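You operate a simulated robot arm through the tools that you are given. There is no shell and no other tool. Be economical: measure what you need, move in short steps, check, and stop when the job is done.

You are at the controls of a simulated robot arm. One attempt, no reset.

Task
Wipe the lint off the reader's plate and read the cream peg tray.
Fine: yellow cloth, put back; switch on after wiping, press READ once; the tray stays on the plate.

It is judged by the outcome, as a careful person would: the job done as asked, and still so three seconds after it is handed in. It fails if anything else is knocked over, pushed out of place, dropped, spilled or broken. Flat cloth is picked up by pressing the open fingertips on it (5 to 10 N) and closing them slowly along it; thin cloth reads only 2 to 8 mm in the jaws.

Robot
A 5-joint arm with a two-finger parallel gripper, fixed in place. Base frame: the origin is at the foot of the arm, x ahead of it, y to its left, z up; the work surface is at about z = 0. Units: mm, rad, N and s.
With the tool pointing down near the work surface it reaches from about 260 to 680 mm from the base axis. Its first joint turns from -1.152 to 1.152 rad. The tool tilts only in the upright plane through the base axis and itself; it spins freely about its own axis. Payload 2.9 kg.
The TCP is the grasp point between the finger pads, 30 mm short of the fingertips. In the tool frame z runs along the fingers and y along their closing line. The gripper opens to 110 mm. The fingers are 20 mm wide and 10 mm thick; the gripper's body (48 by 112 mm) begins 55 mm behind the TCP.
Orientation is that of the tool frame in the base frame, as a unit quaternion [x, y, z, w]. With the fingers straight down and closing along the base's y, the tool's x points along the base's -x, its y along +y and its z along -z.

Tools
- The arm moves only by the tool send_rows. Its argument "steps" is a list of rows, each a list of 7 numbers: the shift along the tool's x, y, z in mm, then the turn, a rotation vector about the tool's x, y, z in rad, then the opening, from 0 (shut) to 1 (fully open). In form: [[tx, ty, tz, wx, wy, wz, jaw], ...]. A call has 1 to 20 rows; each row shifts and turns the commanded pose from where the row before left it, along the tool's axes as they then stand. A row lasts 0.2 s, in which the tool goes at most 50 mm and 0.15 rad; a call with a longer step from one row to the next is refused whole, and so is a gripper value outside its range. A pose out of reach is approached as far as the arm can. The call stops where the force on the tool passes 40 N (or 10 N more than at its start, if that is more) or the arm is blocked; 0.2 s more then pass. Each finger travels about 108 mm/s and halts on what it meets, pressing with about 34 N; the grip force reading is that of the motor and also rises with nothing between the fingers. The clock runs only during rows and for 0.2 s after the last one: add rows that do not move to give the fingers time. It gives the time, the measured TCP pose, the force on the tool (base axes), the opening and the grip force at its end, in the units of the frame above (readings bear some noise).
- Cameras (640 x 400 px; columns grow to the right, rows downward): "scene" is fixed at [64.4, -455.5, 611.1]; the picture's right is [0.67, -0.74, 0.00], its down [-0.40, -0.36, -0.84] and it looks along [0.63, 0.56, -0.54] (base axes); focal length 333 px, centre (320, 200). "wrist" rides on the gripper at [72, 17, -103] in the tool frame; the picture's right is [-0.23, 0.97, 0.00], its down [-0.76, -0.18, -0.62] and it looks along [-0.61, -0.14, 0.78] (tool axes); focal length 222 px, centre (320, 200). There is no depth. A picture from a camera that has moved, and an enlarged one, comes with that camera's place and axes in the base frame and with its lens. The place of the scene camera against the robot may be out by one fixed shift of up to 25 mm in any direction.
- camera(camera): a new picture of that camera. The clock stands still meanwhile.
- inspect(camera, box): a new picture of the part [left, top, right, bottom] of that camera's present view, enlarged. The clock stands still meanwhile.
- job_done(): hands the job in; it is judged then, once.

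Work in short steps. Places have to be worked out from the pictures, the camera data and where the tool is seen: move nearer, look again, correct. Check each grasp and each placing, and mend what went wrong. You have 120 turns and 76 pictures in all, those below and enlarged ones among them. Open the gripper and draw the arm clear of the work before you hand the job in, unless the task says otherwise; then end with one line.

The tools are called after "Emit:" as a command line: name --pt "numbers of a row" for each row, then --argument value for the rest, lists and objects as JSON in quotes. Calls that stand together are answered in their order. send_rows: Moves the arm, as the interface text tells. Its arguments: {"type":"object","properties":{"steps":{"type":"array"}},"required":["steps"]} The other tools are called the same way: camera (camera) takes a picture; inspect (camera, box) takes an enlarged picture of a part of a camera's view; job_done () hands the job in.

At the start:

```text
t: 0.0
position: [407.8, 11.4, 296.3]
orientation: [0.0, 1.0, 0.0, -0.001]
force: [1.0, 0.3, -0.3]
gripper_width: 109.8
grasp_force: 0.1
```

scene: 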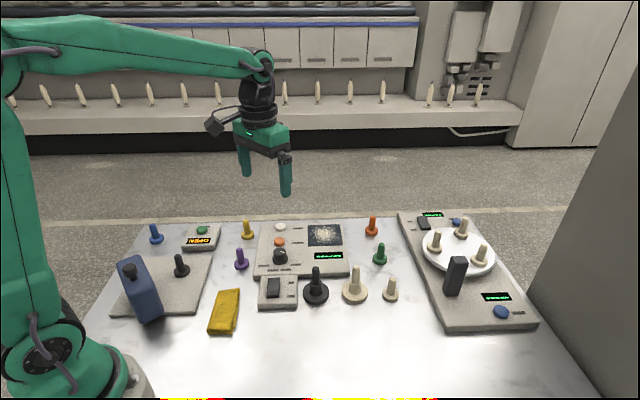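
wrist: 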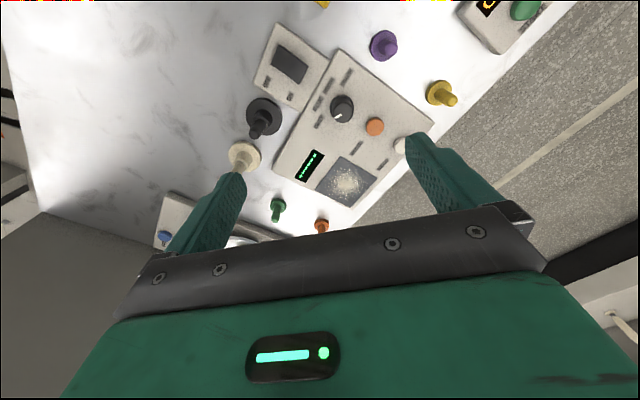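

The reader seems to be the middle console with a dark, lint-covered plate. I'll enlarge the main areas to read the labels.

Emit:
inspect --camera "scene" --box '[240, 205, 410, 311]'

Emit:
inspect --camera "scene" --box '[390, 200, 550, 335]'

Emit:
inspect --camera "scene" --box '[100, 210, 260, 345]'

```text
3.76 times, centred on (325, 258) of scene
camera zoom: at [64.4, -455.5, 611.1], right [0.67, -0.74, 0.0], down [-0.4, -0.36, -0.84], along [0.63, 0.56, -0.54], focal length 1252 px, centre (301, -18)
```

zoom: 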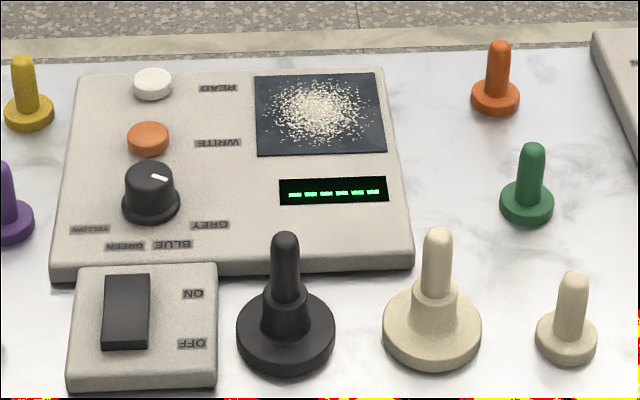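

```text
2.96 times, centred on (470, 268) of scene
camera zoom: at [64.4, -455.5, 611.1], right [0.67, -0.74, 0.0], down [-0.4, -0.36, -0.84], along [0.63, 0.56, -0.54], focal length 986 px, centre (-124, 0)
```

zoom: 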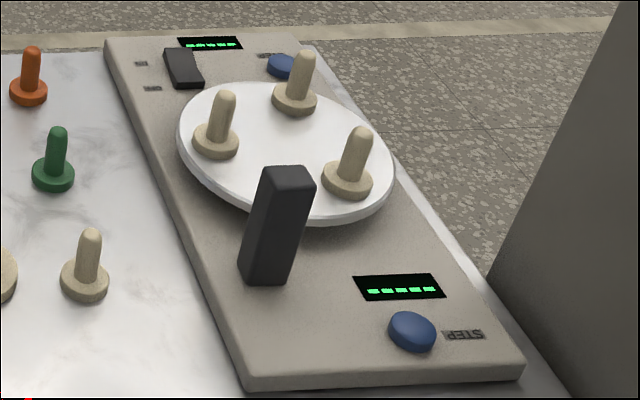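

```text
2.96 times, centred on (180, 278) of scene
camera zoom: at [64.4, -455.5, 611.1], right [0.67, -0.74, 0.0], down [-0.4, -0.36, -0.84], along [0.63, 0.56, -0.54], focal length 986 px, centre (735, -30)
```

zoom: 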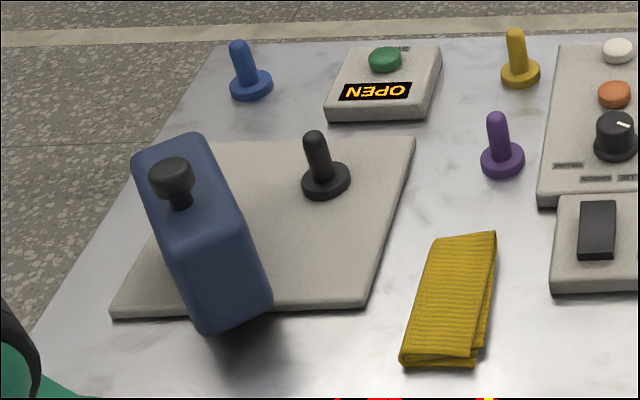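

The console is rotated in the base frame. I'll enlarge the wrist view to read the labels and work out which piece is the "peg tray".

Emit:
inspect --camera "wrist" --box '[230, 15, 450, 225]'

```text
1.90 times, centred on (340, 120) of wrist
camera zoom: at [334.6, 28.5, 399.2], right [0.23, 0.97, 0.0], down [0.76, -0.18, 0.62], along [0.61, -0.14, -0.78], focal length 423 px, centre (282, 352)
```

zoom: 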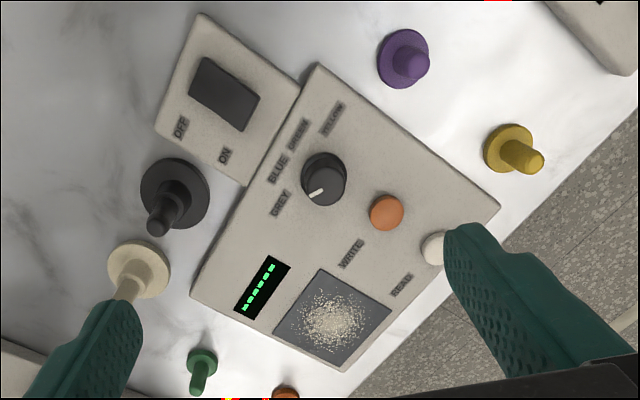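

The wrist and scene estimates agree to about 12 mm. I'll move over the two cream pieces to see them up close.

Emit:
send_rows --pt "-18 -38 9 0 0 0 1" --pt "-18 -38 9 0 0 0 1" --pt "-18 -38 9 0 0 0 1" --pt "-18 -38 9 0 0 0 1" --pt "-18 -38 9 0 0 0 1" --pt "0 0 0 0 0 0 1"

Emit:
camera --camera "wrist"

```text
t: 1.4
position: [498.6, -179.4, 251.9]
orientation: [0.0, 1.0, 0.0, 0.0]
force: [0.3, -0.9, -0.4]
gripper_width: 110.0
grasp_force: 0.1
```

```text
69 pictures are left
camera wrist: at [426.2, -161.8, 355.3], right [0.23, 0.97, 0.0], down [0.76, -0.18, 0.62], along [0.61, -0.14, -0.78], focal length 222 px, centre (320, 200)
```

wrist: 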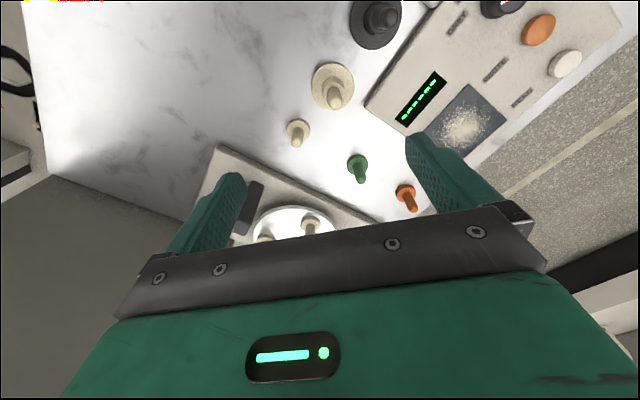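

Emit:
inspect --camera "wrist" --box '[270, 40, 430, 220]'

Emit:
inspect --camera "wrist" --box '[340, 0, 540, 130]'

```text
2.22 times, centred on (350, 130) of wrist
camera zoom: at [426.2, -161.8, 355.3], right [0.23, 0.97, 0.0], down [0.76, -0.18, 0.62], along [0.61, -0.14, -0.78], focal length 494 px, centre (253, 356)
```

zoom: 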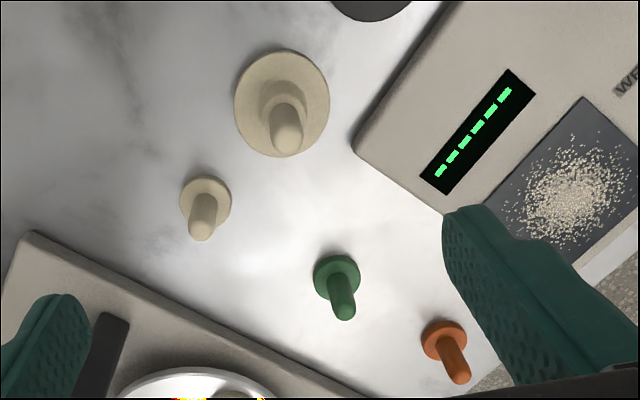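

```text
3.08 times, centred on (440, 65) of wrist
camera zoom: at [426.2, -161.8, 355.3], right [0.23, 0.97, 0.0], down [0.76, -0.18, 0.62], along [0.61, -0.14, -0.78], focal length 684 px, centre (-49, 615)
```

zoom: 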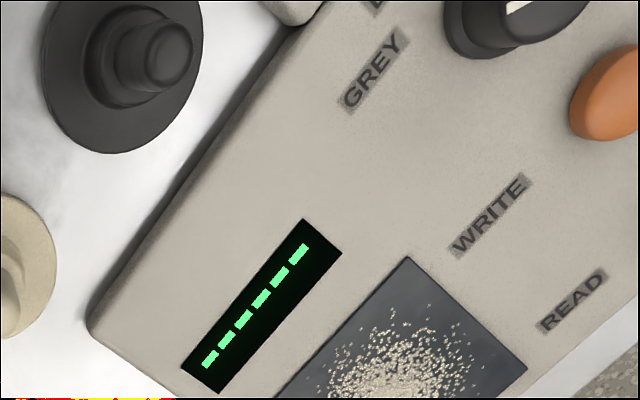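

The large cream disc with a peg sits at about (500,-159), and the plate is centred near (600,24). Next I'll look at the cloth from above.

Emit:
send_rows --pt "32 33 0 0 0 0 1" --pt "32 33 0 0 0 0 1" --pt "32 33 0 0 0 0 1" --pt "32 33 0 0 0 0 1" --pt "32 33 0 0 0 0 1" --pt "32 33 0 0 0 0 1" --pt "0 0 0 0 0 0 1"

Emit:
camera --camera "wrist"

```text
t: 3.0
position: [304.6, 18.2, 250.6]
orientation: [0.0, 1.0, -0.001, 0.001]
force: [0.0, 0.7, 0.2]
gripper_width: 110.3
grasp_force: 0.0
```

```text
66 pictures are left
camera wrist: at [232.2, 35.3, 353.1], right [0.23, 0.97, 0.0], down [0.76, -0.18, 0.62], along [0.61, -0.14, -0.78], focal length 222 px, centre (320, 200)
```

wrist: 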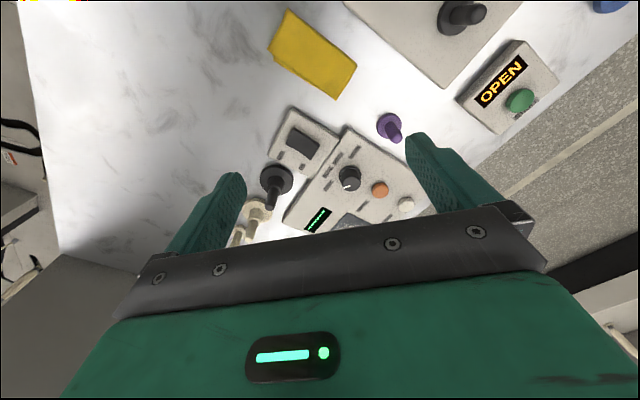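

From the wrist view, the cloth is about 106 × 52 mm, centred near (268,20), with its long axis at about 43°. I'll move over it, spin so the jaws close along its short side, narrow the jaws and come down to look.

Emit:
send_rows --pt "33 6 0 0 0 0 1" --pt "0 0 25 0 0 -0.131 0.8" --pt "0 0 25 0 0 -0.131 0.5" --pt "0 0 25 0 0 -0.131 0.3" --pt "0 0 25 0 0 -0.131 0.3" --pt "0 0 25 0 0 -0.131 0.3" --pt "0 0 25 0 0 -0.131 0.3" --pt "0 0 0 0 0 0 0.3"

Emit:
camera --camera "wrist"

Emit:
inspect --camera "scene" --box '[120, 220, 300, 345]'

```text
t: 4.8
position: [271.8, 27.2, 101.1]
orientation: [-0.385, 0.923, 0.0, 0.0]
force: [0.5, -0.5, 0.5]
gripper_width: 32.8
grasp_force: 0.1
```

```text
65 pictures are left
camera wrist: at [209.4, -13.0, 204.1], right [-0.53, 0.85, 0.0], down [0.66, 0.41, 0.62], along [0.53, 0.33, -0.78], focal length 222 px, centre (320, 200)
```

wrist: 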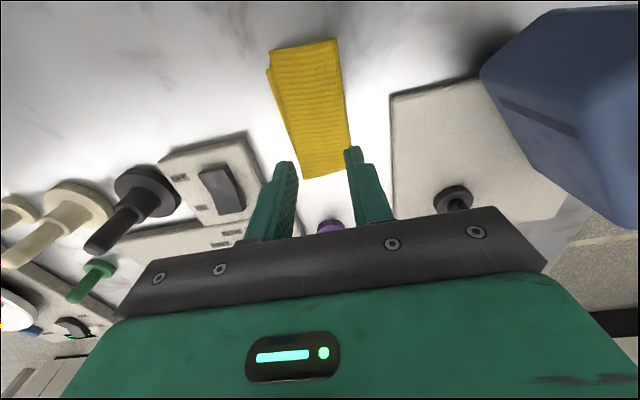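

```text
3.20 times, centred on (210, 282) of scene
camera zoom: at [64.5, -455.5, 611.1], right [0.67, -0.74, 0.0], down [-0.4, -0.36, -0.84], along [0.63, 0.56, -0.54], focal length 1064 px, centre (672, -64)
```

zoom: 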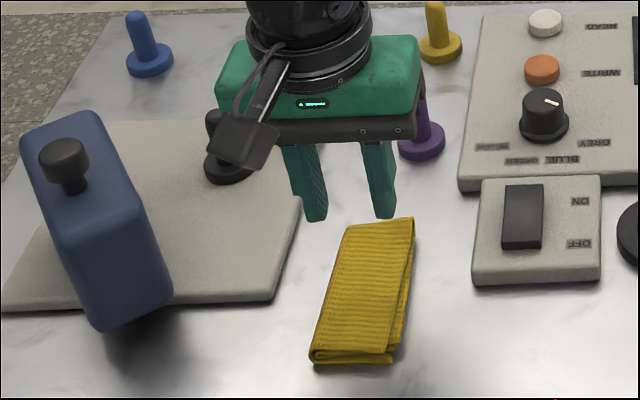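

The projection puts the fingertips over the cloth's centre with jaws across its short side. I'll come down to just above it.

Emit:
send_rows --pt "3 0 20 0 0 -0.01 0.3" --pt "0 0 20 0 0 0 0.3" --pt "0 0 15 0 0 0 0.3" --pt "0 0 4 0 0 0 0.3" --pt "0 0 0 0 0 0 0.3"

```text
t: 5.6
position: [270.7, 24.3, 52.3]
orientation: [-0.387, 0.922, 0.0, 0.0]
force: [-6.6, 0.8, 22.8]
gripper_width: 32.7
grasp_force: 0.1
stopped in row 3: the force on the tool passed its limit (the readings are from after the stop); the commanded pose is now the measured one
```

Contact came earlier than expected, with tips at about z=22. I'll check what is touching.

Emit:
inspect --camera "scene" --box '[120, 220, 300, 345]'

Emit:
camera --camera "wrist"

```text
3.20 times, centred on (210, 282) of scene
camera zoom: at [64.4, -455.5, 611.1], right [0.67, -0.74, 0.0], down [-0.4, -0.36, -0.84], along [0.63, 0.56, -0.54], focal length 1064 px, centre (672, -64)
```

zoom: 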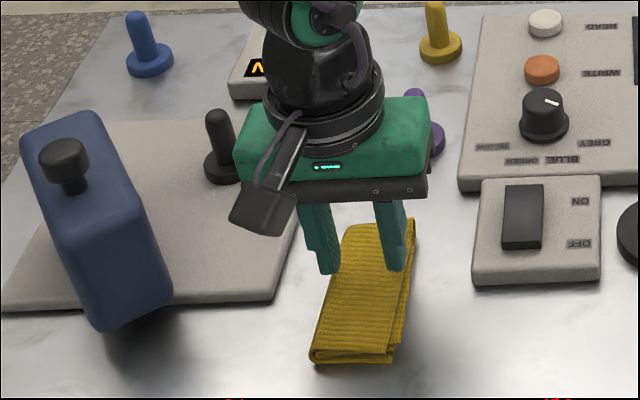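

```text
62 pictures are left
camera wrist: at [208.1, -16.4, 156.6], right [-0.54, 0.84, 0.0], down [0.66, 0.42, 0.62], along [0.53, 0.33, -0.78], focal length 222 px, centre (320, 200)
```

wrist: 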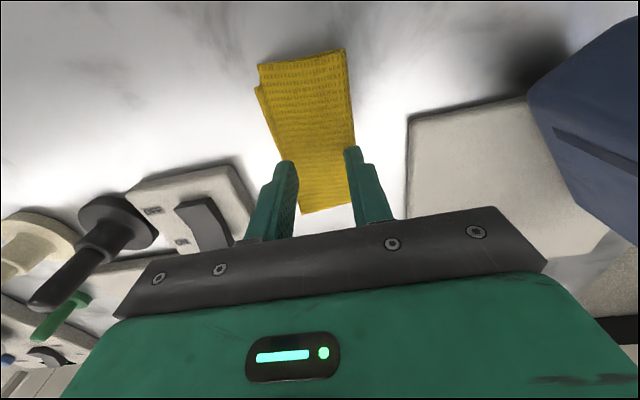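

Force reads 22.8 N upward. I'll back off slightly in small steps to find where contact begins.

Emit:
send_rows --pt "0 0 -1 0 0 0 0.3" --pt "0 0 0 0 0 0 0.3"

```text
t: 6.2
position: [269.4, 24.7, 53.8]
orientation: [-0.387, 0.922, 0.0, 0.002]
force: [0.5, 0.7, 5.0]
gripper_width: 32.9
grasp_force: 0.0
```

Contact is confirmed at about 5 N. I'll press slightly more and close slowly along the cloth.

Emit:
send_rows --pt "0 0 0.3 0 0 0 0.3" --pt "0 0 0 0 0 0 0.27" --pt "0 0 0 0 0 0 0.24" --pt "0 0 0 0 0 0 0.21" --pt "0 0 0 0 0 0 0.18" --pt "0 0 0 0 0 0 0.15" --pt "0 0 0 0 0 0 0.12" --pt "0 0 0 0 0 0 0.09" --pt "0 0 0 0 0 0 0.06" --pt "0 0 0 0 0 0 0.03" --pt "0 0 0 0 0 0 0" --pt "0 0 0 0 0 0 0"

Emit:
inspect --camera "scene" --box '[120, 220, 300, 345]'

```text
t: 8.8
position: [271.8, 24.5, 52.4]
orientation: [-0.387, 0.922, 0.001, -0.001]
force: [0.3, -0.4, 22.8]
gripper_width: 0.0
grasp_force: 34.9
```

```text
3.20 times, centred on (210, 282) of scene
camera zoom: at [64.4, -455.5, 611.1], right [0.67, -0.74, 0.0], down [-0.4, -0.36, -0.84], along [0.63, 0.56, -0.54], focal length 1064 px, centre (672, -64)
```

zoom: 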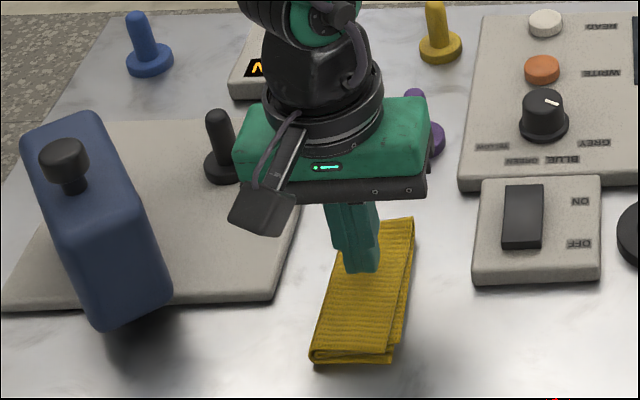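

The jaws shut on nothing, and the press had grown to 23 N, which is too hard. I'll reopen, ease off and settle at 5–10 N before closing again.

Emit:
send_rows --pt "0 0 -0.3 0 0 0 0.1" --pt "0 0 -0.3 0 0 0 0.3" --pt "0 0 0 0 0 0 0.3" --pt "0 0 0 0 0 0 0.3" --pt "0 0 0 0 0 0 0.3"

```text
t: 10.0
position: [270.1, 24.4, 54.3]
orientation: [-0.388, 0.922, 0.0, 0.0]
force: [-0.7, 3.4, 12.4]
gripper_width: 27.9
grasp_force: 0.1
```

Emit:
send_rows --pt "0 0 -0.2 0 0 0 0.3" --pt "0 0 0 0 0 0 0.3" --pt "0 0 0 0 0 0 0.3"

Emit:
inspect --camera "wrist" --box '[220, 20, 420, 260]'

```text
t: 10.8
position: [270.1, 24.0, 53.8]
orientation: [-0.388, 0.922, 0.0, 0.001]
force: [0.5, 0.6, -0.8]
gripper_width: 33.0
grasp_force: 0.0
```

```text
1.67 times, centred on (320, 140) of wrist
camera zoom: at [207.6, -16.4, 157.5], right [-0.54, 0.84, 0.0], down [0.66, 0.42, 0.62], along [0.53, 0.33, -0.78], focal length 370 px, centre (320, 300)
```

zoom: 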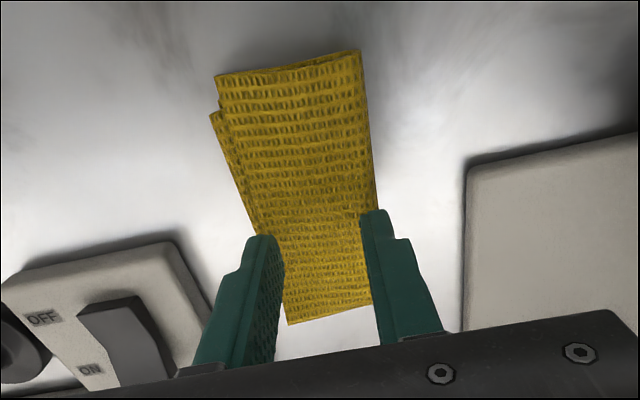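

Just off contact now, and the tips are near the cloth's edges. I'll narrow the jaws to 22 mm and feel down gently.

Emit:
send_rows --pt "0 0 0 0 0 0 0.2" --pt "0 0 0.15 0 0 0 0.2" --pt "0 0 0 0 0 0 0.2" --pt "0 0 0 0 0 0 0.2"

```text
t: 11.8
position: [270.0, 24.4, 53.3]
orientation: [-0.388, 0.922, 0.0, 0.0]
force: [-0.4, 0.0, -0.4]
gripper_width: 21.9
grasp_force: 0.1
```

Emit:
send_rows --pt "0 0 0.3 0 0 0 0.2" --pt "0 0 0 0 0 0 0.2" --pt "0 0 0 0 0 0 0.2"

```text
t: 12.6
position: [271.0, 23.4, 53.9]
orientation: [-0.388, 0.922, 0.0, 0.0]
force: [0.0, 0.2, 0.5]
gripper_width: 22.1
grasp_force: 0.0
```

Emit:
send_rows --pt "0 0 0.4 0 0 0 0.2" --pt "0 0 0 0 0 0 0.2" --pt "0 0 0 0 0 0 0.2"

```text
t: 13.4
position: [270.7, 23.1, 53.6]
orientation: [-0.387, 0.922, -0.001, 0.0]
force: [-2.6, 1.8, 12.7]
gripper_width: 21.8
grasp_force: 0.1
```

Emit:
send_rows --pt "0 0 -0.15 0 0 0 0.2" --pt "0 0 0 0 0 0 0.2"

```text
t: 14.0
position: [271.6, 22.5, 52.7]
orientation: [-0.388, 0.922, 0.0, 0.0]
force: [-0.8, 0.9, 10.0]
gripper_width: 22.4
grasp_force: 0.1
```

Force is 10 N. I'll ease a little more and close very slowly.

Emit:
send_rows --pt "0 0 -0.08 0 0 0 0.19" --pt "0 0 0 0 0 0 0.18" --pt "0 0 0 0 0 0 0.17" --pt "0 0 0 0 0 0 0.16" --pt "0 0 0 0 0 0 0.15" --pt "0 0 0 0 0 0 0.14" --pt "0 0 0 0 0 0 0.13" --pt "0 0 0 0 0 0 0.12" --pt "0 0 0 0 0 0 0.11" --pt "0 0 0 0 0 0 0.1"

Emit:
inspect --camera "wrist" --box '[220, 20, 420, 260]'

```text
t: 16.2
position: [270.5, 24.7, 54.0]
orientation: [-0.388, 0.922, 0.0, 0.0]
force: [0.5, -1.2, 7.1]
gripper_width: 13.6
grasp_force: 3.0
```

```text
1.67 times, centred on (320, 140) of wrist
camera zoom: at [208.2, -16.5, 157.0], right [-0.54, 0.84, 0.0], down [0.66, 0.42, 0.62], along [0.53, 0.33, -0.78], focal length 370 px, centre (320, 300)
```

zoom: 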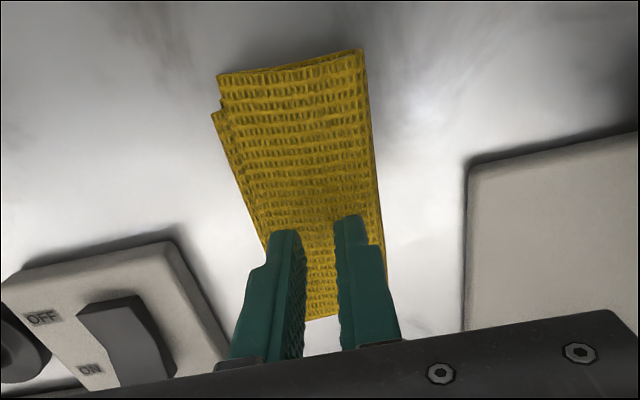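

The fingers are meeting resistance (13.6 mm against 11 commanded) and force is 7 N. I'll keep closing slowly.

Emit:
send_rows --pt "0 0 0 0 0 0 0.09" --pt "0 0 0 0 0 0 0.08" --pt "0 0 0 0 0 0 0.07" --pt "0 0 0 0 0 0 0.06" --pt "0 0 0 0 0 0 0.05" --pt "0 0 0 0 0 0 0.04" --pt "0 0 0 0 0 0 0.03" --pt "0 0 0 0 0 0 0.02" --pt "0 0 0 0 0 0 0.01" --pt "0 0 0 0 0 0 0" --pt "0 0 0 0 0 0 0"

Emit:
inspect --camera "wrist" --box '[220, 20, 420, 260]'

```text
t: 18.6
position: [270.6, 23.7, 53.2]
orientation: [-0.388, 0.922, 0.0, 0.0]
force: [-1.5, 0.6, 9.5]
gripper_width: 0.1
grasp_force: 33.6
```

```text
1.67 times, centred on (320, 140) of wrist
camera zoom: at [208.0, -16.5, 157.0], right [-0.54, 0.84, 0.0], down [0.66, 0.42, 0.62], along [0.53, 0.33, -0.78], focal length 370 px, centre (320, 300)
```

zoom: 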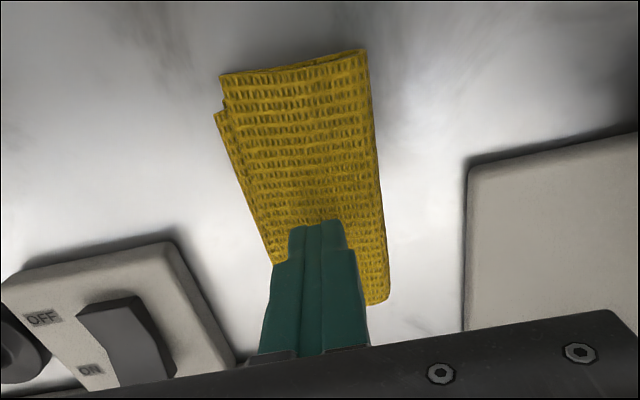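

The cloth slid rather than gathering; its ribs run along the short side. I'll lift, turn 90° (keeping the camera away from the bottle), and try closing along its long axis, across the ribs.

Emit:
send_rows --pt "6 0 -15 0 0 0 0.1" --pt "0 0 -5 0 0 -0.143 0.4" --pt "0 0 0 0 0 -0.143 0.4" --pt "0 0 0 0 0 -0.143 0.4" --pt "0 0 0 0 0 -0.143 0.4" --pt "0 0 0 0 0 -0.143 0.4" --pt "0 0 0 0 0 -0.143 0.4" --pt "0 0 0 0 0 -0.143 0.4" --pt "0 0 0 0 0 -0.143 0.4" --pt "0 0 0 0 0 -0.143 0.4" --pt "0 0 0 0 0 -0.143 0.4" --pt "0 0 0 0 0 -0.143 0.4" --pt "0 0 0 0 0 0 0.4"

Emit:
camera --camera "wrist"

Emit:
inspect --camera "scene" --box '[180, 270, 270, 340]'

```text
t: 21.4
position: [266.9, 19.5, 73.0]
orientation: [0.926, -0.377, 0.0, 0.001]
force: [-0.5, -0.2, -0.1]
gripper_width: 44.0
grasp_force: 0.1
```

```text
57 pictures are left
camera wrist: at [307.2, -43.9, 176.9], right [-0.84, -0.54, 0.0], down [-0.42, 0.66, 0.62], along [-0.34, 0.52, -0.78], focal length 222 px, centre (320, 200)
```

wrist: 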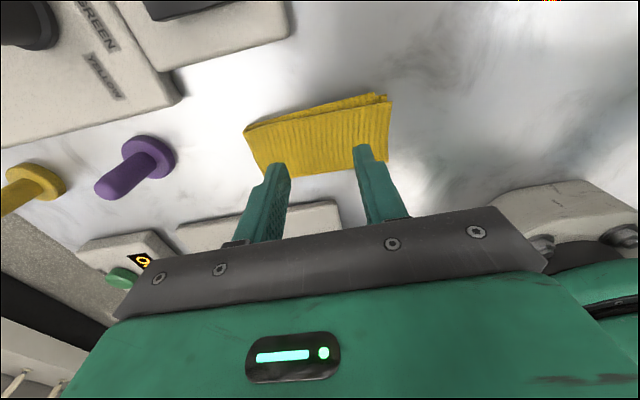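

```text
5.71 times, centred on (225, 305) of scene
camera zoom: at [64.4, -455.5, 611.1], right [0.67, -0.74, 0.0], down [-0.4, -0.36, -0.84], along [0.63, 0.56, -0.54], focal length 1901 px, centre (863, -400)
```

zoom: 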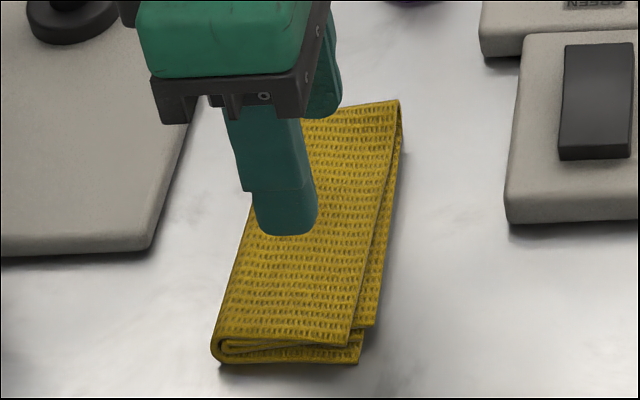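

The long-axis view is well centred. I'll lower to just above contact, then feel down.

Emit:
send_rows --pt "0 0 10 0 0 0 0.4" --pt "0 0 6 0 0 0 0.4" --pt "0 0 1.5 0 0 0 0.4" --pt "0 0 0.5 0 0 0 0.4" --pt "0 0 0 0 0 0 0.4" --pt "0 0 0 0 0 0 0.4"

```text
t: 22.8
position: [267.1, 19.7, 55.8]
orientation: [0.926, -0.377, 0.0, 0.0]
force: [0.1, 0.1, 0.2]
gripper_width: 43.9
grasp_force: 0.0
```

Emit:
send_rows --pt "0 0 0.7 0 0 0 0.4" --pt "0 0 0.3 0 0 0 0.4" --pt "0 0 0 0 0 0 0.4" --pt "0 0 0 0 0 0 0.4"

```text
t: 23.8
position: [266.1, 19.0, 53.4]
orientation: [0.926, -0.377, 0.0, 0.0]
force: [0.0, 0.6, -0.2]
gripper_width: 43.9
grasp_force: 0.0
```

Emit:
send_rows --pt "0 0 0.6 0 0 0 0.4" --pt "0 0 0.3 0 0 0 0.4" --pt "0 0 0 0 0 0 0.4" --pt "0 0 0 0 0 0 0.4"

```text
t: 24.8
position: [265.8, 19.3, 52.7]
orientation: [0.926, -0.376, 0.0, 0.0]
force: [-1.7, -0.3, 3.7]
gripper_width: 44.1
grasp_force: 0.1
```

Contact at 3.7 N. I'll add a touch and close slowly, stopping partway to check.

Emit:
send_rows --pt "0 0 0.2 0 0 0 0.4" --pt "0 0 0 0 0 0 0.385" --pt "0 0 0 0 0 0 0.37" --pt "0 0 0 0 0 0 0.355" --pt "0 0 0 0 0 0 0.34" --pt "0 0 0 0 0 0 0.325" --pt "0 0 0 0 0 0 0.31" --pt "0 0 0 0 0 0 0.295" --pt "0 0 0 0 0 0 0.28" --pt "0 0 0 0 0 0 0.265" --pt "0 0 0 0 0 0 0.25" --pt "0 0 0 0 0 0 0.235" --pt "0 0 0 0 0 0 0.22"

Emit:
inspect --camera "wrist" --box '[220, 60, 420, 260]'

```text
t: 27.6
position: [266.3, 17.6, 53.6]
orientation: [0.926, -0.376, 0.0, 0.0]
force: [0.4, -1.1, 14.2]
gripper_width: 30.6
grasp_force: 6.6
```

```text
2.00 times, centred on (320, 160) of wrist
camera zoom: at [306.7, -43.9, 156.9], right [-0.84, -0.54, 0.0], down [-0.42, 0.66, 0.62], along [-0.34, 0.53, -0.78], focal length 444 px, centre (320, 280)
```

zoom: 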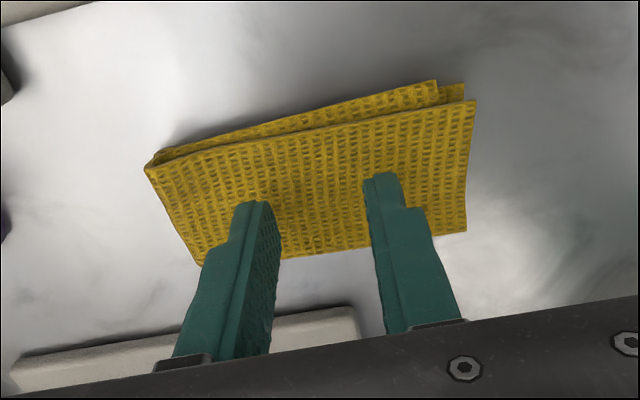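

There's clear resistance now (30.6 mm against 24 commanded). I'll keep closing, easing the press slightly.

Emit:
send_rows --pt "0 0 -0.2 0 0 0 0.21" --pt "0 0 0 0 0 0 0.2" --pt "0 0 0 0 0 0 0.19" --pt "0 0 0 0 0 0 0.18" --pt "0 0 0 0 0 0 0.17" --pt "0 0 0 0 0 0 0.16" --pt "0 0 0 0 0 0 0.15" --pt "0 0 0 0 0 0 0.14" --pt "0 0 0 0 0 0 0.13" --pt "0 0 0 0 0 0 0.12"

Emit:
inspect --camera "wrist" --box '[220, 60, 420, 260]'

```text
t: 29.8
position: [265.9, 20.0, 54.0]
orientation: [0.926, -0.377, -0.001, 0.0]
force: [0.7, -0.2, 6.5]
gripper_width: 16.3
grasp_force: 2.7
```

```text
2.00 times, centred on (320, 160) of wrist
camera zoom: at [306.6, -44.0, 157.0], right [-0.84, -0.54, 0.0], down [-0.42, 0.66, 0.62], along [-0.34, 0.53, -0.78], focal length 444 px, centre (320, 280)
```

zoom: 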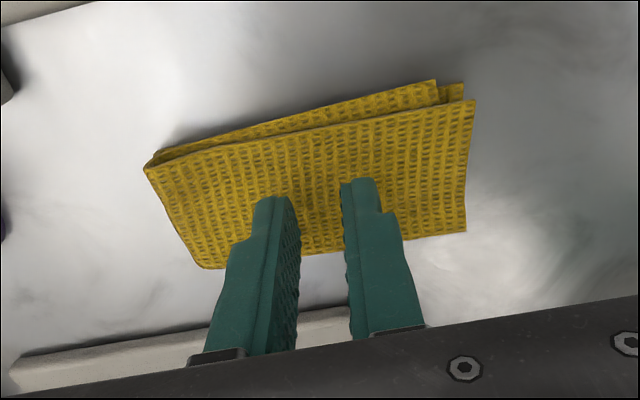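

Emit:
send_rows --pt "0 0 0 0 0 0 0.11" --pt "0 0 0 0 0 0 0.1" --pt "0 0 0 0 0 0 0.09" --pt "0 0 0 0 0 0 0.08" --pt "0 0 0 0 0 0 0.07" --pt "0 0 0 0 0 0 0.06" --pt "0 0 0 0 0 0 0.05" --pt "0 0 0 0 0 0 0.04" --pt "0 0 0 0 0 0 0.03" --pt "0 0 0 0 0 0 0.02" --pt "0 0 0 0 0 0 0.01" --pt "0 0 0 0 0 0 0" --pt "0 0 0 0 0 0 0"

Emit:
inspect --camera "scene" --box '[180, 270, 270, 340]'

```text
t: 32.6
position: [268.2, 20.1, 53.3]
orientation: [0.926, -0.377, 0.0, 0.0]
force: [-0.9, -0.9, 6.2]
gripper_width: 0.0
grasp_force: 34.1
```

```text
5.71 times, centred on (225, 305) of scene
camera zoom: at [64.4, -455.5, 611.1], right [0.67, -0.74, 0.0], down [-0.4, -0.36, -0.84], along [0.63, 0.56, -0.54], focal length 1901 px, centre (863, -400)
```

zoom: 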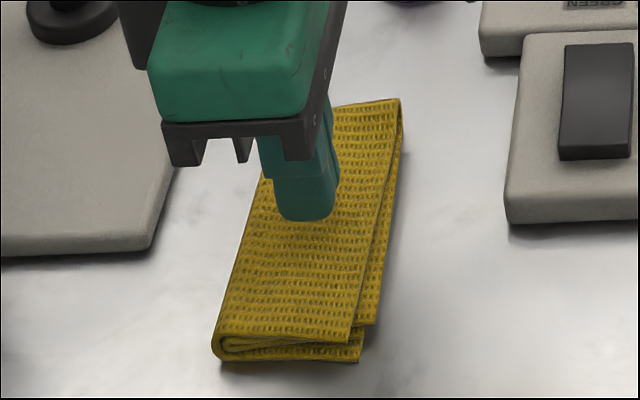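

The closed jaws hold nothing, so the cloth is a thick folded pad with its top at about z=22. I'll grasp it from the sides instead, straddling its ~50 mm width, so first I'll lift, recentre and turn back.

Emit:
send_rows --pt "0 0 -20 0 0 0 0.05" --pt "4 0 -20 0 0 0.1446 0.3" --pt "0 0 0 0 0 0.1446 0.5" --pt "0 0 0 0 0 0.1446 0.65" --pt "0 0 0 0 0 0.1446 0.65" --pt "0 0 0 0 0 0.1446 0.65" --pt "0 0 0 0 0 0.1446 0.65" --pt "0 0 0 0 0 0.1446 0.65" --pt "0 0 0 0 0 0.1446 0.65" --pt "0 0 0 0 0 0.1446 0.65" --pt "0 0 0 0 0 0.1446 0.65" --pt "0 0 0 0 0 0.1446 0.65" --pt "0 0 0 0 0 0 0.65"

Emit:
inspect --camera "wrist" --box '[200, 20, 440, 260]'

```text
t: 35.4
position: [270.0, 16.5, 94.0]
orientation: [-0.379, 0.925, -0.001, 0.001]
force: [-0.7, 0.2, 0.0]
gripper_width: 71.6
grasp_force: 0.1
```

```text
1.67 times, centred on (320, 140) of wrist
camera zoom: at [206.7, -22.3, 197.3], right [-0.52, 0.85, 0.0], down [0.67, 0.41, 0.62], along [0.53, 0.32, -0.78], focal length 370 px, centre (320, 300)
```

zoom: 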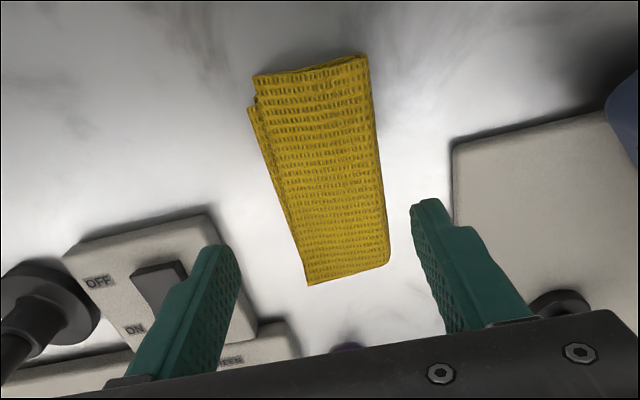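

Projecting the TCP down shows the cloth centre about 5 mm toward tool +y. I'll shift, widen slightly, and lower with the fingers outside the pad.

Emit:
send_rows --pt "0 5 10 0 0 0 0.7" --pt "0 0 15 0 0 0 0.7" --pt "0 0 15 0 0 0 0.7" --pt "0 0 8 0 0 0 0.7" --pt "0 0 4 0 0 0 0.7" --pt "0 0 3 0 0 0 0.7" --pt "0 0 0 0 0 0 0.7"

Emit:
inspect --camera "wrist" --box '[200, 20, 440, 260]'

Emit:
inspect --camera "scene" --box '[160, 250, 290, 345]'

```text
t: 37.0
position: [265.5, 20.5, 38.4]
orientation: [-0.379, 0.925, 0.0, 0.0]
force: [-0.9, 0.0, -0.5]
gripper_width: 76.7
grasp_force: 0.0
```

```text
1.67 times, centred on (320, 140) of wrist
camera zoom: at [202.6, -19.1, 141.9], right [-0.52, 0.85, 0.0], down [0.67, 0.41, 0.62], along [0.53, 0.33, -0.78], focal length 370 px, centre (320, 300)
```

zoom: 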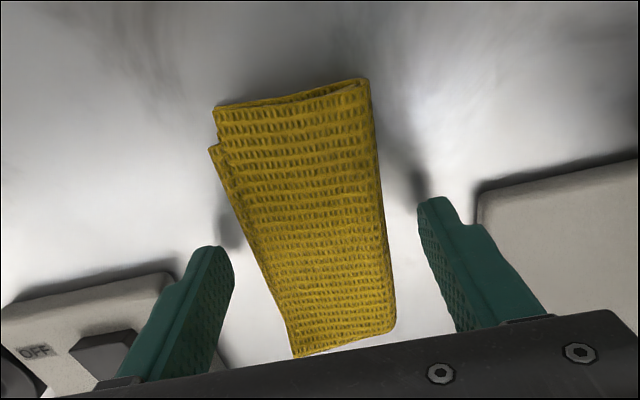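

```text
4.21 times, centred on (225, 298) of scene
camera zoom: at [64.4, -455.5, 611.1], right [0.67, -0.74, 0.0], down [-0.4, -0.36, -0.84], along [0.63, 0.56, -0.54], focal length 1401 px, centre (720, -210)
```

zoom: 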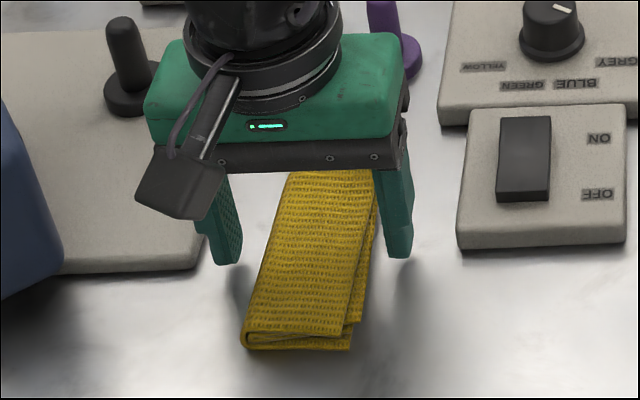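

Fingers are on either side of the pad with no contact. I'll close slowly onto it.

Emit:
send_rows --pt "0 0 0 0 0 0 0.65" --pt "0 0 0 0 0 0 0.6" --pt "0 0 0 0 0 0 0.55" --pt "0 0 0 0 0 0 0.5" --pt "0 0 0 0 0 0 0.45" --pt "0 0 0 0 0 0 0.4" --pt "0 0 0 0 0 0 0.35" --pt "0 0 0 0 0 0 0.35"

Emit:
inspect --camera "scene" --box '[160, 250, 290, 345]'

```text
t: 38.8
position: [266.0, 20.0, 39.2]
orientation: [-0.379, 0.925, 0.0, 0.0]
force: [-0.1, -0.2, 0.4]
gripper_width: 54.6
grasp_force: 33.5
```

```text
4.21 times, centred on (225, 298) of scene
camera zoom: at [64.4, -455.5, 611.1], right [0.67, -0.74, 0.0], down [-0.4, -0.36, -0.84], along [0.63, 0.56, -0.54], focal length 1401 px, centre (720, -210)
```

zoom: 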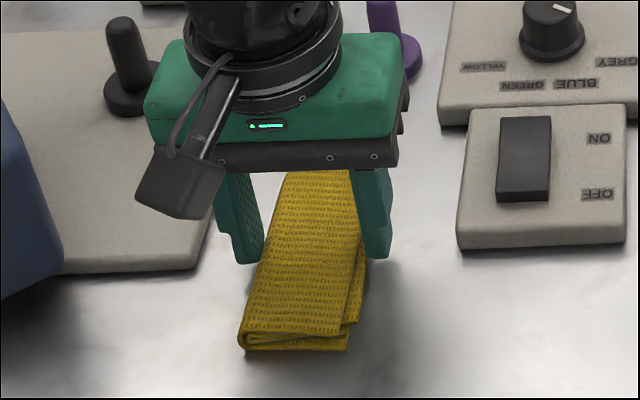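

The pad is held at 54.6 mm with full grip force. I'll lift it straight up and check. Its put-back pose is TCP (266,20,39) with this same spin.

Emit:
send_rows --pt "0 0 -10 0 0 0 0.3" --pt "0 0 -30 0 0 0 0.3" --pt "0 0 -40 0 0 0 0.3" --pt "0 0 -40 0 0 0 0.3" --pt "0 0 0 0 0 0 0.3"

Emit:
camera --camera "scene"

Emit:
camera --camera "wrist"

```text
t: 40.0
position: [266.4, 20.7, 158.6]
orientation: [-0.379, 0.925, 0.0, 0.0]
force: [0.0, -0.1, -0.5]
gripper_width: 54.5
grasp_force: 34.1
```

```text
48 pictures are left
```

scene: 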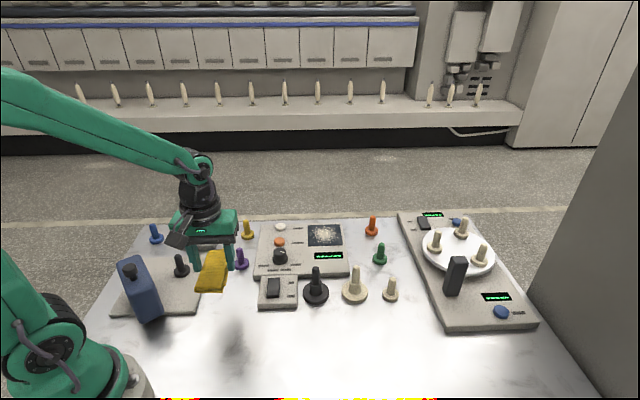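

```text
47 pictures are left
camera wrist: at [203.8, -19.2, 262.0], right [-0.52, 0.85, 0.0], down [0.67, 0.41, 0.62], along [0.53, 0.33, -0.78], focal length 222 px, centre (320, 200)
```

wrist: 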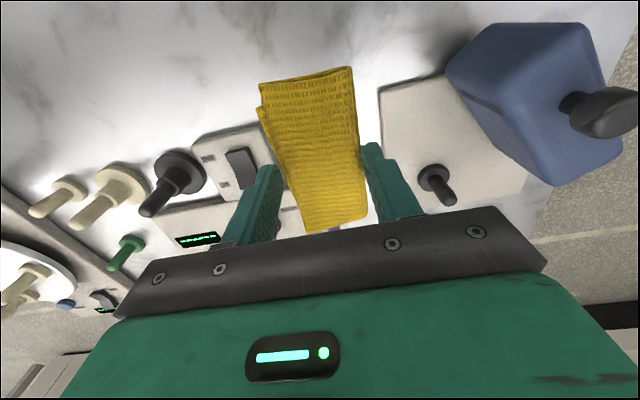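

The pad is lifted cleanly. I'll carry it at this height to above the plate.

Emit:
send_rows --pt "-30 -29 0 0 0 0 0.3" --pt "-30 -29 0 0 0 0 0.3" --pt "-30 -29 0 0 0 0 0.3" --pt "-30 -29 0 0 0 0 0.3" --pt "-30 -29 0 0 0 0 0.3" --pt "-30 -29 0 0 0 0 0.3" --pt "-30 -29 0 0 0 0 0.3" --pt "-30 -29 0 0 0 0 0.3" --pt "0 0 0 0 0 0 0.3" --pt "0 0 20 0 0 0 0.3" --pt "0 0 20 0 0 0 0.3" --pt "0 0 20 0 0 0 0.3" --pt "0 0 0 0 0 0 0.3"

Emit:
camera --camera "wrist"

Emit:
inspect --camera "scene" --box '[240, 170, 410, 290]'

```text
t: 42.8
position: [600.5, 23.3, 97.3]
orientation: [-0.379, 0.925, 0.0, 0.0]
force: [0.1, 0.4, -0.9]
gripper_width: 54.8
grasp_force: 33.9
```

```text
46 pictures are left
camera wrist: at [537.5, -15.7, 201.0], right [-0.52, 0.85, 0.0], down [0.67, 0.41, 0.62], along [0.53, 0.33, -0.78], focal length 222 px, centre (320, 200)
```

wrist: 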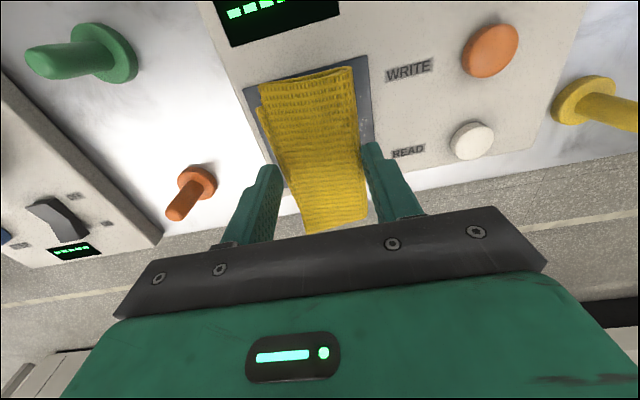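

```text
3.33 times, centred on (325, 230) of scene
camera zoom: at [64.4, -455.5, 611.1], right [0.67, -0.74, 0.0], down [-0.4, -0.36, -0.84], along [0.63, 0.56, -0.54], focal length 1109 px, centre (303, 100)
```

zoom: 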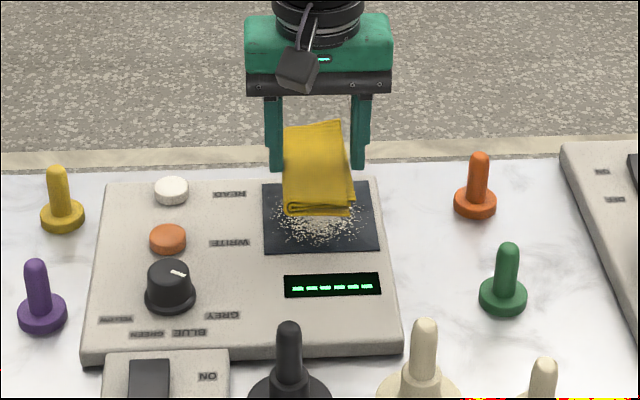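

The pad sits right over the plate, covering it lengthwise. I'll shift toward the button-side plate edge, still clear of the buttons, and lower to just above.

Emit:
send_rows --pt "0 20 0 0 0 0 0.3" --pt "0 18 10 0 0 0 0.3" --pt "0 0 15 0 0 0 0.3" --pt "0 0 5 0 0 0 0.3" --pt "0 0 2 0 0 0 0.3" --pt "0 0 2 0 0 0 0.3" --pt "0 0 0 0 0 0 0.3"

Emit:
inspect --camera "scene" --box '[240, 170, 410, 290]'

```text
t: 44.4
position: [572.5, 49.5, 62.8]
orientation: [-0.38, 0.925, 0.0, -0.001]
force: [0.3, -0.9, -0.8]
gripper_width: 54.7
grasp_force: 33.4
```

```text
3.33 times, centred on (325, 230) of scene
camera zoom: at [64.4, -455.5, 611.1], right [0.67, -0.74, 0.0], down [-0.4, -0.36, -0.84], along [0.63, 0.56, -0.54], focal length 1109 px, centre (303, 100)
```

zoom: 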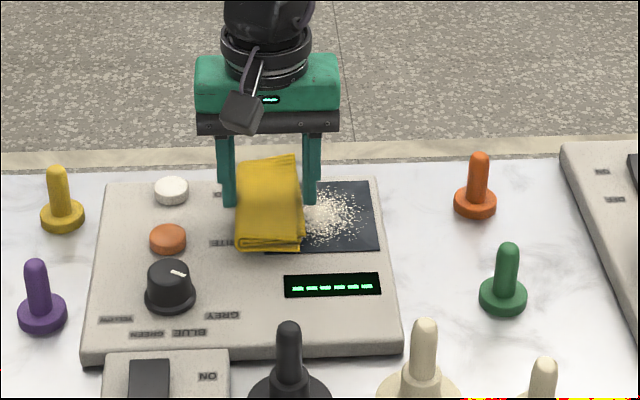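

Nearly touching, and buttons are clear. I'll feel down in small steps.

Emit:
send_rows --pt "0 0 1 0 0 0 0.3" --pt "0 0 1 0 0 0 0.3" --pt "0 0 0 0 0 0 0.3"

```text
t: 45.2
position: [573.6, 49.5, 62.5]
orientation: [-0.379, 0.926, 0.0, -0.001]
force: [0.1, -0.3, -0.6]
gripper_width: 54.7
grasp_force: 33.8
```

Emit:
send_rows --pt "0 0 1 0 0 0 0.3" --pt "0 0 1 0 0 0 0.3" --pt "0 0 0 0 0 0 0.3"

```text
t: 46.0
position: [571.9, 49.5, 60.7]
orientation: [-0.379, 0.925, 0.0, 0.0]
force: [-0.9, -0.8, -0.7]
gripper_width: 54.7
grasp_force: 34.6
```

Emit:
send_rows --pt "0 0 1 0 0 0 0.3" --pt "0 0 1 0 0 0 0.3" --pt "0 0 0 0 0 0 0.3"

```text
t: 46.8
position: [572.5, 51.6, 58.9]
orientation: [-0.379, 0.925, 0.0, -0.001]
force: [0.0, -0.5, 0.0]
gripper_width: 54.3
grasp_force: 34.0
```

Emit:
send_rows --pt "0 0 0.7 0 0 0 0.3" --pt "0 0 0.7 0 0 0 0.3" --pt "0 0 0 0 0 0 0.3"

```text
t: 47.6
position: [574.3, 51.0, 58.6]
orientation: [-0.38, 0.925, 0.001, 0.001]
force: [-8.0, 0.5, 15.8]
gripper_width: 54.7
grasp_force: 34.7
```

Contact at about 16 N. I'll ease slightly and sweep across the plate away from the buttons.

Emit:
send_rows --pt "0 -2 -0.3 0 0 0 0.3" --pt "0 -6 0 0 0 0 0.3" --pt "0 -8 0 0 0 0 0.3" --pt "0 -8 0 0 0 0 0.3" --pt "0 -8 0 0 0 0 0.3" --pt "0 -8 0 0 0 0 0.3" --pt "0 -8 0 0 0 0 0.3" --pt "0 -8 0 0 0 0 0.3" --pt "0 -8 0 0 0 0 0.3" --pt "0 -8 0 0 0 0 0.3" --pt "0 -8 0 0 0 0 0.3" --pt "0 0 0 0 0 0 0.3"

Emit:
inspect --camera "scene" --box '[240, 170, 410, 290]'

```text
t: 50.2
position: [629.6, -7.3, 57.7]
orientation: [-0.379, 0.925, 0.001, 0.0]
force: [-4.4, 3.8, 13.4]
gripper_width: 54.9
grasp_force: 34.2
```

```text
3.33 times, centred on (325, 230) of scene
camera zoom: at [64.3, -455.5, 611.1], right [0.67, -0.74, 0.0], down [-0.4, -0.36, -0.84], along [0.63, 0.56, -0.54], focal length 1109 px, centre (303, 100)
```

zoom: 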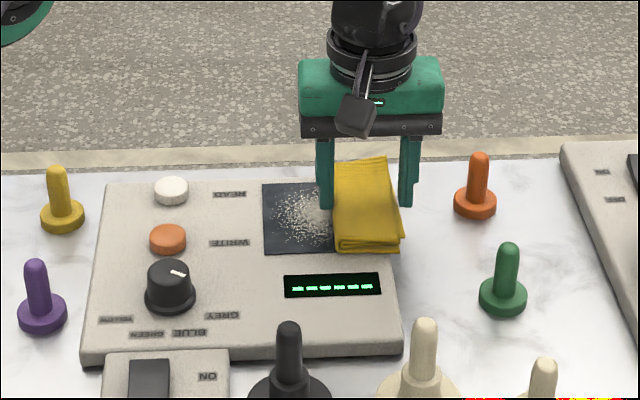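

Lint remains where I can see it. I'll sweep back and inspect whether it thinned.

Emit:
send_rows --pt "0 4 0 0 0 0 0.3" --pt "0 8 0 0 0 0 0.3" --pt "0 8 0 0 0 0 0.3" --pt "0 8 0 0 0 0 0.3" --pt "0 8 0 0 0 0 0.3" --pt "0 8 0 0 0 0 0.3" --pt "0 8 0 0 0 0 0.3" --pt "0 8 0 0 0 0 0.3" --pt "0 8 0 0 0 0 0.3" --pt "0 8 0 0 0 0 0.3" --pt "0 6 0 0 0 0 0.3" --pt "0 0 0 0 0 0 0.3"

Emit:
inspect --camera "scene" --box '[270, 190, 370, 270]'

```text
t: 52.8
position: [571.7, 51.1, 58.7]
orientation: [-0.38, 0.925, 0.0, -0.001]
force: [5.2, -4.6, 14.1]
gripper_width: 54.5
grasp_force: 34.2
```

```text
5.00 times, centred on (320, 230) of scene
camera zoom: at [64.3, -455.5, 611.1], right [0.67, -0.74, 0.0], down [-0.4, -0.36, -0.84], along [0.63, 0.56, -0.54], focal length 1663 px, centre (320, 50)
```

zoom: 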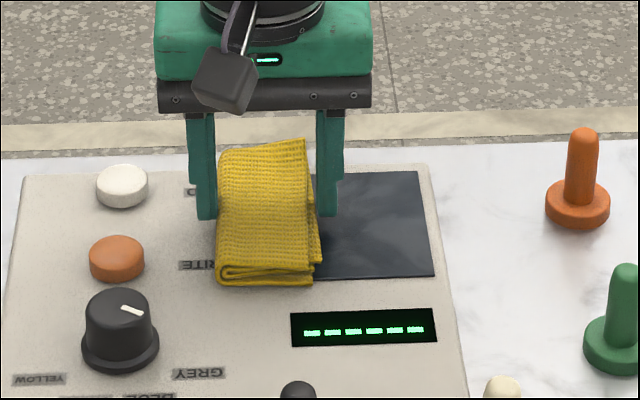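

The visible part of the plate is now clean. One more pass out and back, and then I'll lift and check it all.

Emit:
send_rows --pt "0 -6 0 0 0 0 0.3" --pt "0 -8 0 0 0 0 0.3" --pt "0 -8 0 0 0 0 0.3" --pt "0 -8 0 0 0 0 0.3" --pt "0 -8 0 0 0 0 0.3" --pt "0 -8 0 0 0 0 0.3" --pt "0 -8 0 0 0 0 0.3" --pt "0 -8 0 0 0 0 0.3" --pt "0 -8 0 0 0 0 0.3" --pt "0 -6 0 0 0 0 0.3" --pt "0 -4 0 0 0 0 0.3" --pt "0 0 0 0 0 0 0.3"

Emit:
inspect --camera "scene" --box '[270, 190, 370, 270]'

```text
t: 55.4
position: [627.4, -6.1, 58.1]
orientation: [-0.379, 0.925, 0.0, 0.0]
force: [-4.2, 4.6, 12.4]
gripper_width: 54.8
grasp_force: 33.9
```

```text
5.00 times, centred on (320, 230) of scene
camera zoom: at [64.3, -455.5, 611.1], right [0.67, -0.74, 0.0], down [-0.4, -0.36, -0.84], along [0.63, 0.56, -0.54], focal length 1663 px, centre (320, 50)
```

zoom: 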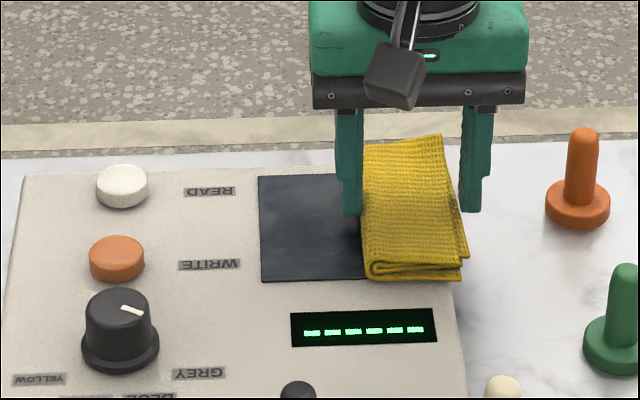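

The plate is clean. I'll lift and carry the cloth back to its original spot.

Emit:
send_rows --pt "0 0 -20 0 0 0 0.3" --pt "0 0 -40 0 0 0 0.3" --pt "0 0 -40 0 0 0 0.3" --pt "26.6 30.3 0 0 0 0 0.3" --pt "26.6 30.3 0 0 0 0 0.3" --pt "26.6 30.3 0 0 0 0 0.3" --pt "26.6 30.3 0 0 0 0 0.3" --pt "26.6 30.3 0 0 0 0 0.3" --pt "26.6 30.3 0 0 0 0 0.3" --pt "26.6 30.3 0 0 0 0 0.3" --pt "26.6 30.3 0 0 0 0 0.3" --pt "26.6 30.3 0 0 0 0 0.3" --pt "0 0 0 0 0 0 0.3" --pt "0 0 0 0 0 0 0.3"

Emit:
inspect --camera "scene" --box '[240, 190, 400, 310]'

```text
t: 58.4
position: [266.1, 19.8, 157.6]
orientation: [-0.38, 0.925, 0.0, 0.0]
force: [-0.1, -0.1, 0.0]
gripper_width: 54.6
grasp_force: 34.4
```

```text
3.33 times, centred on (320, 250) of scene
camera zoom: at [64.4, -455.5, 611.1], right [0.67, -0.74, 0.0], down [-0.4, -0.36, -0.84], along [0.63, 0.56, -0.54], focal length 1109 px, centre (320, 33)
```

zoom: 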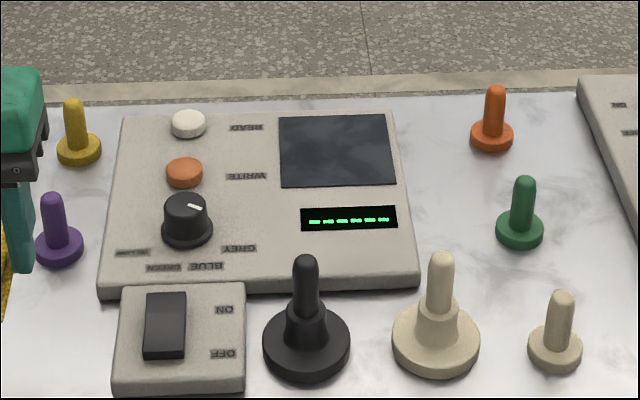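

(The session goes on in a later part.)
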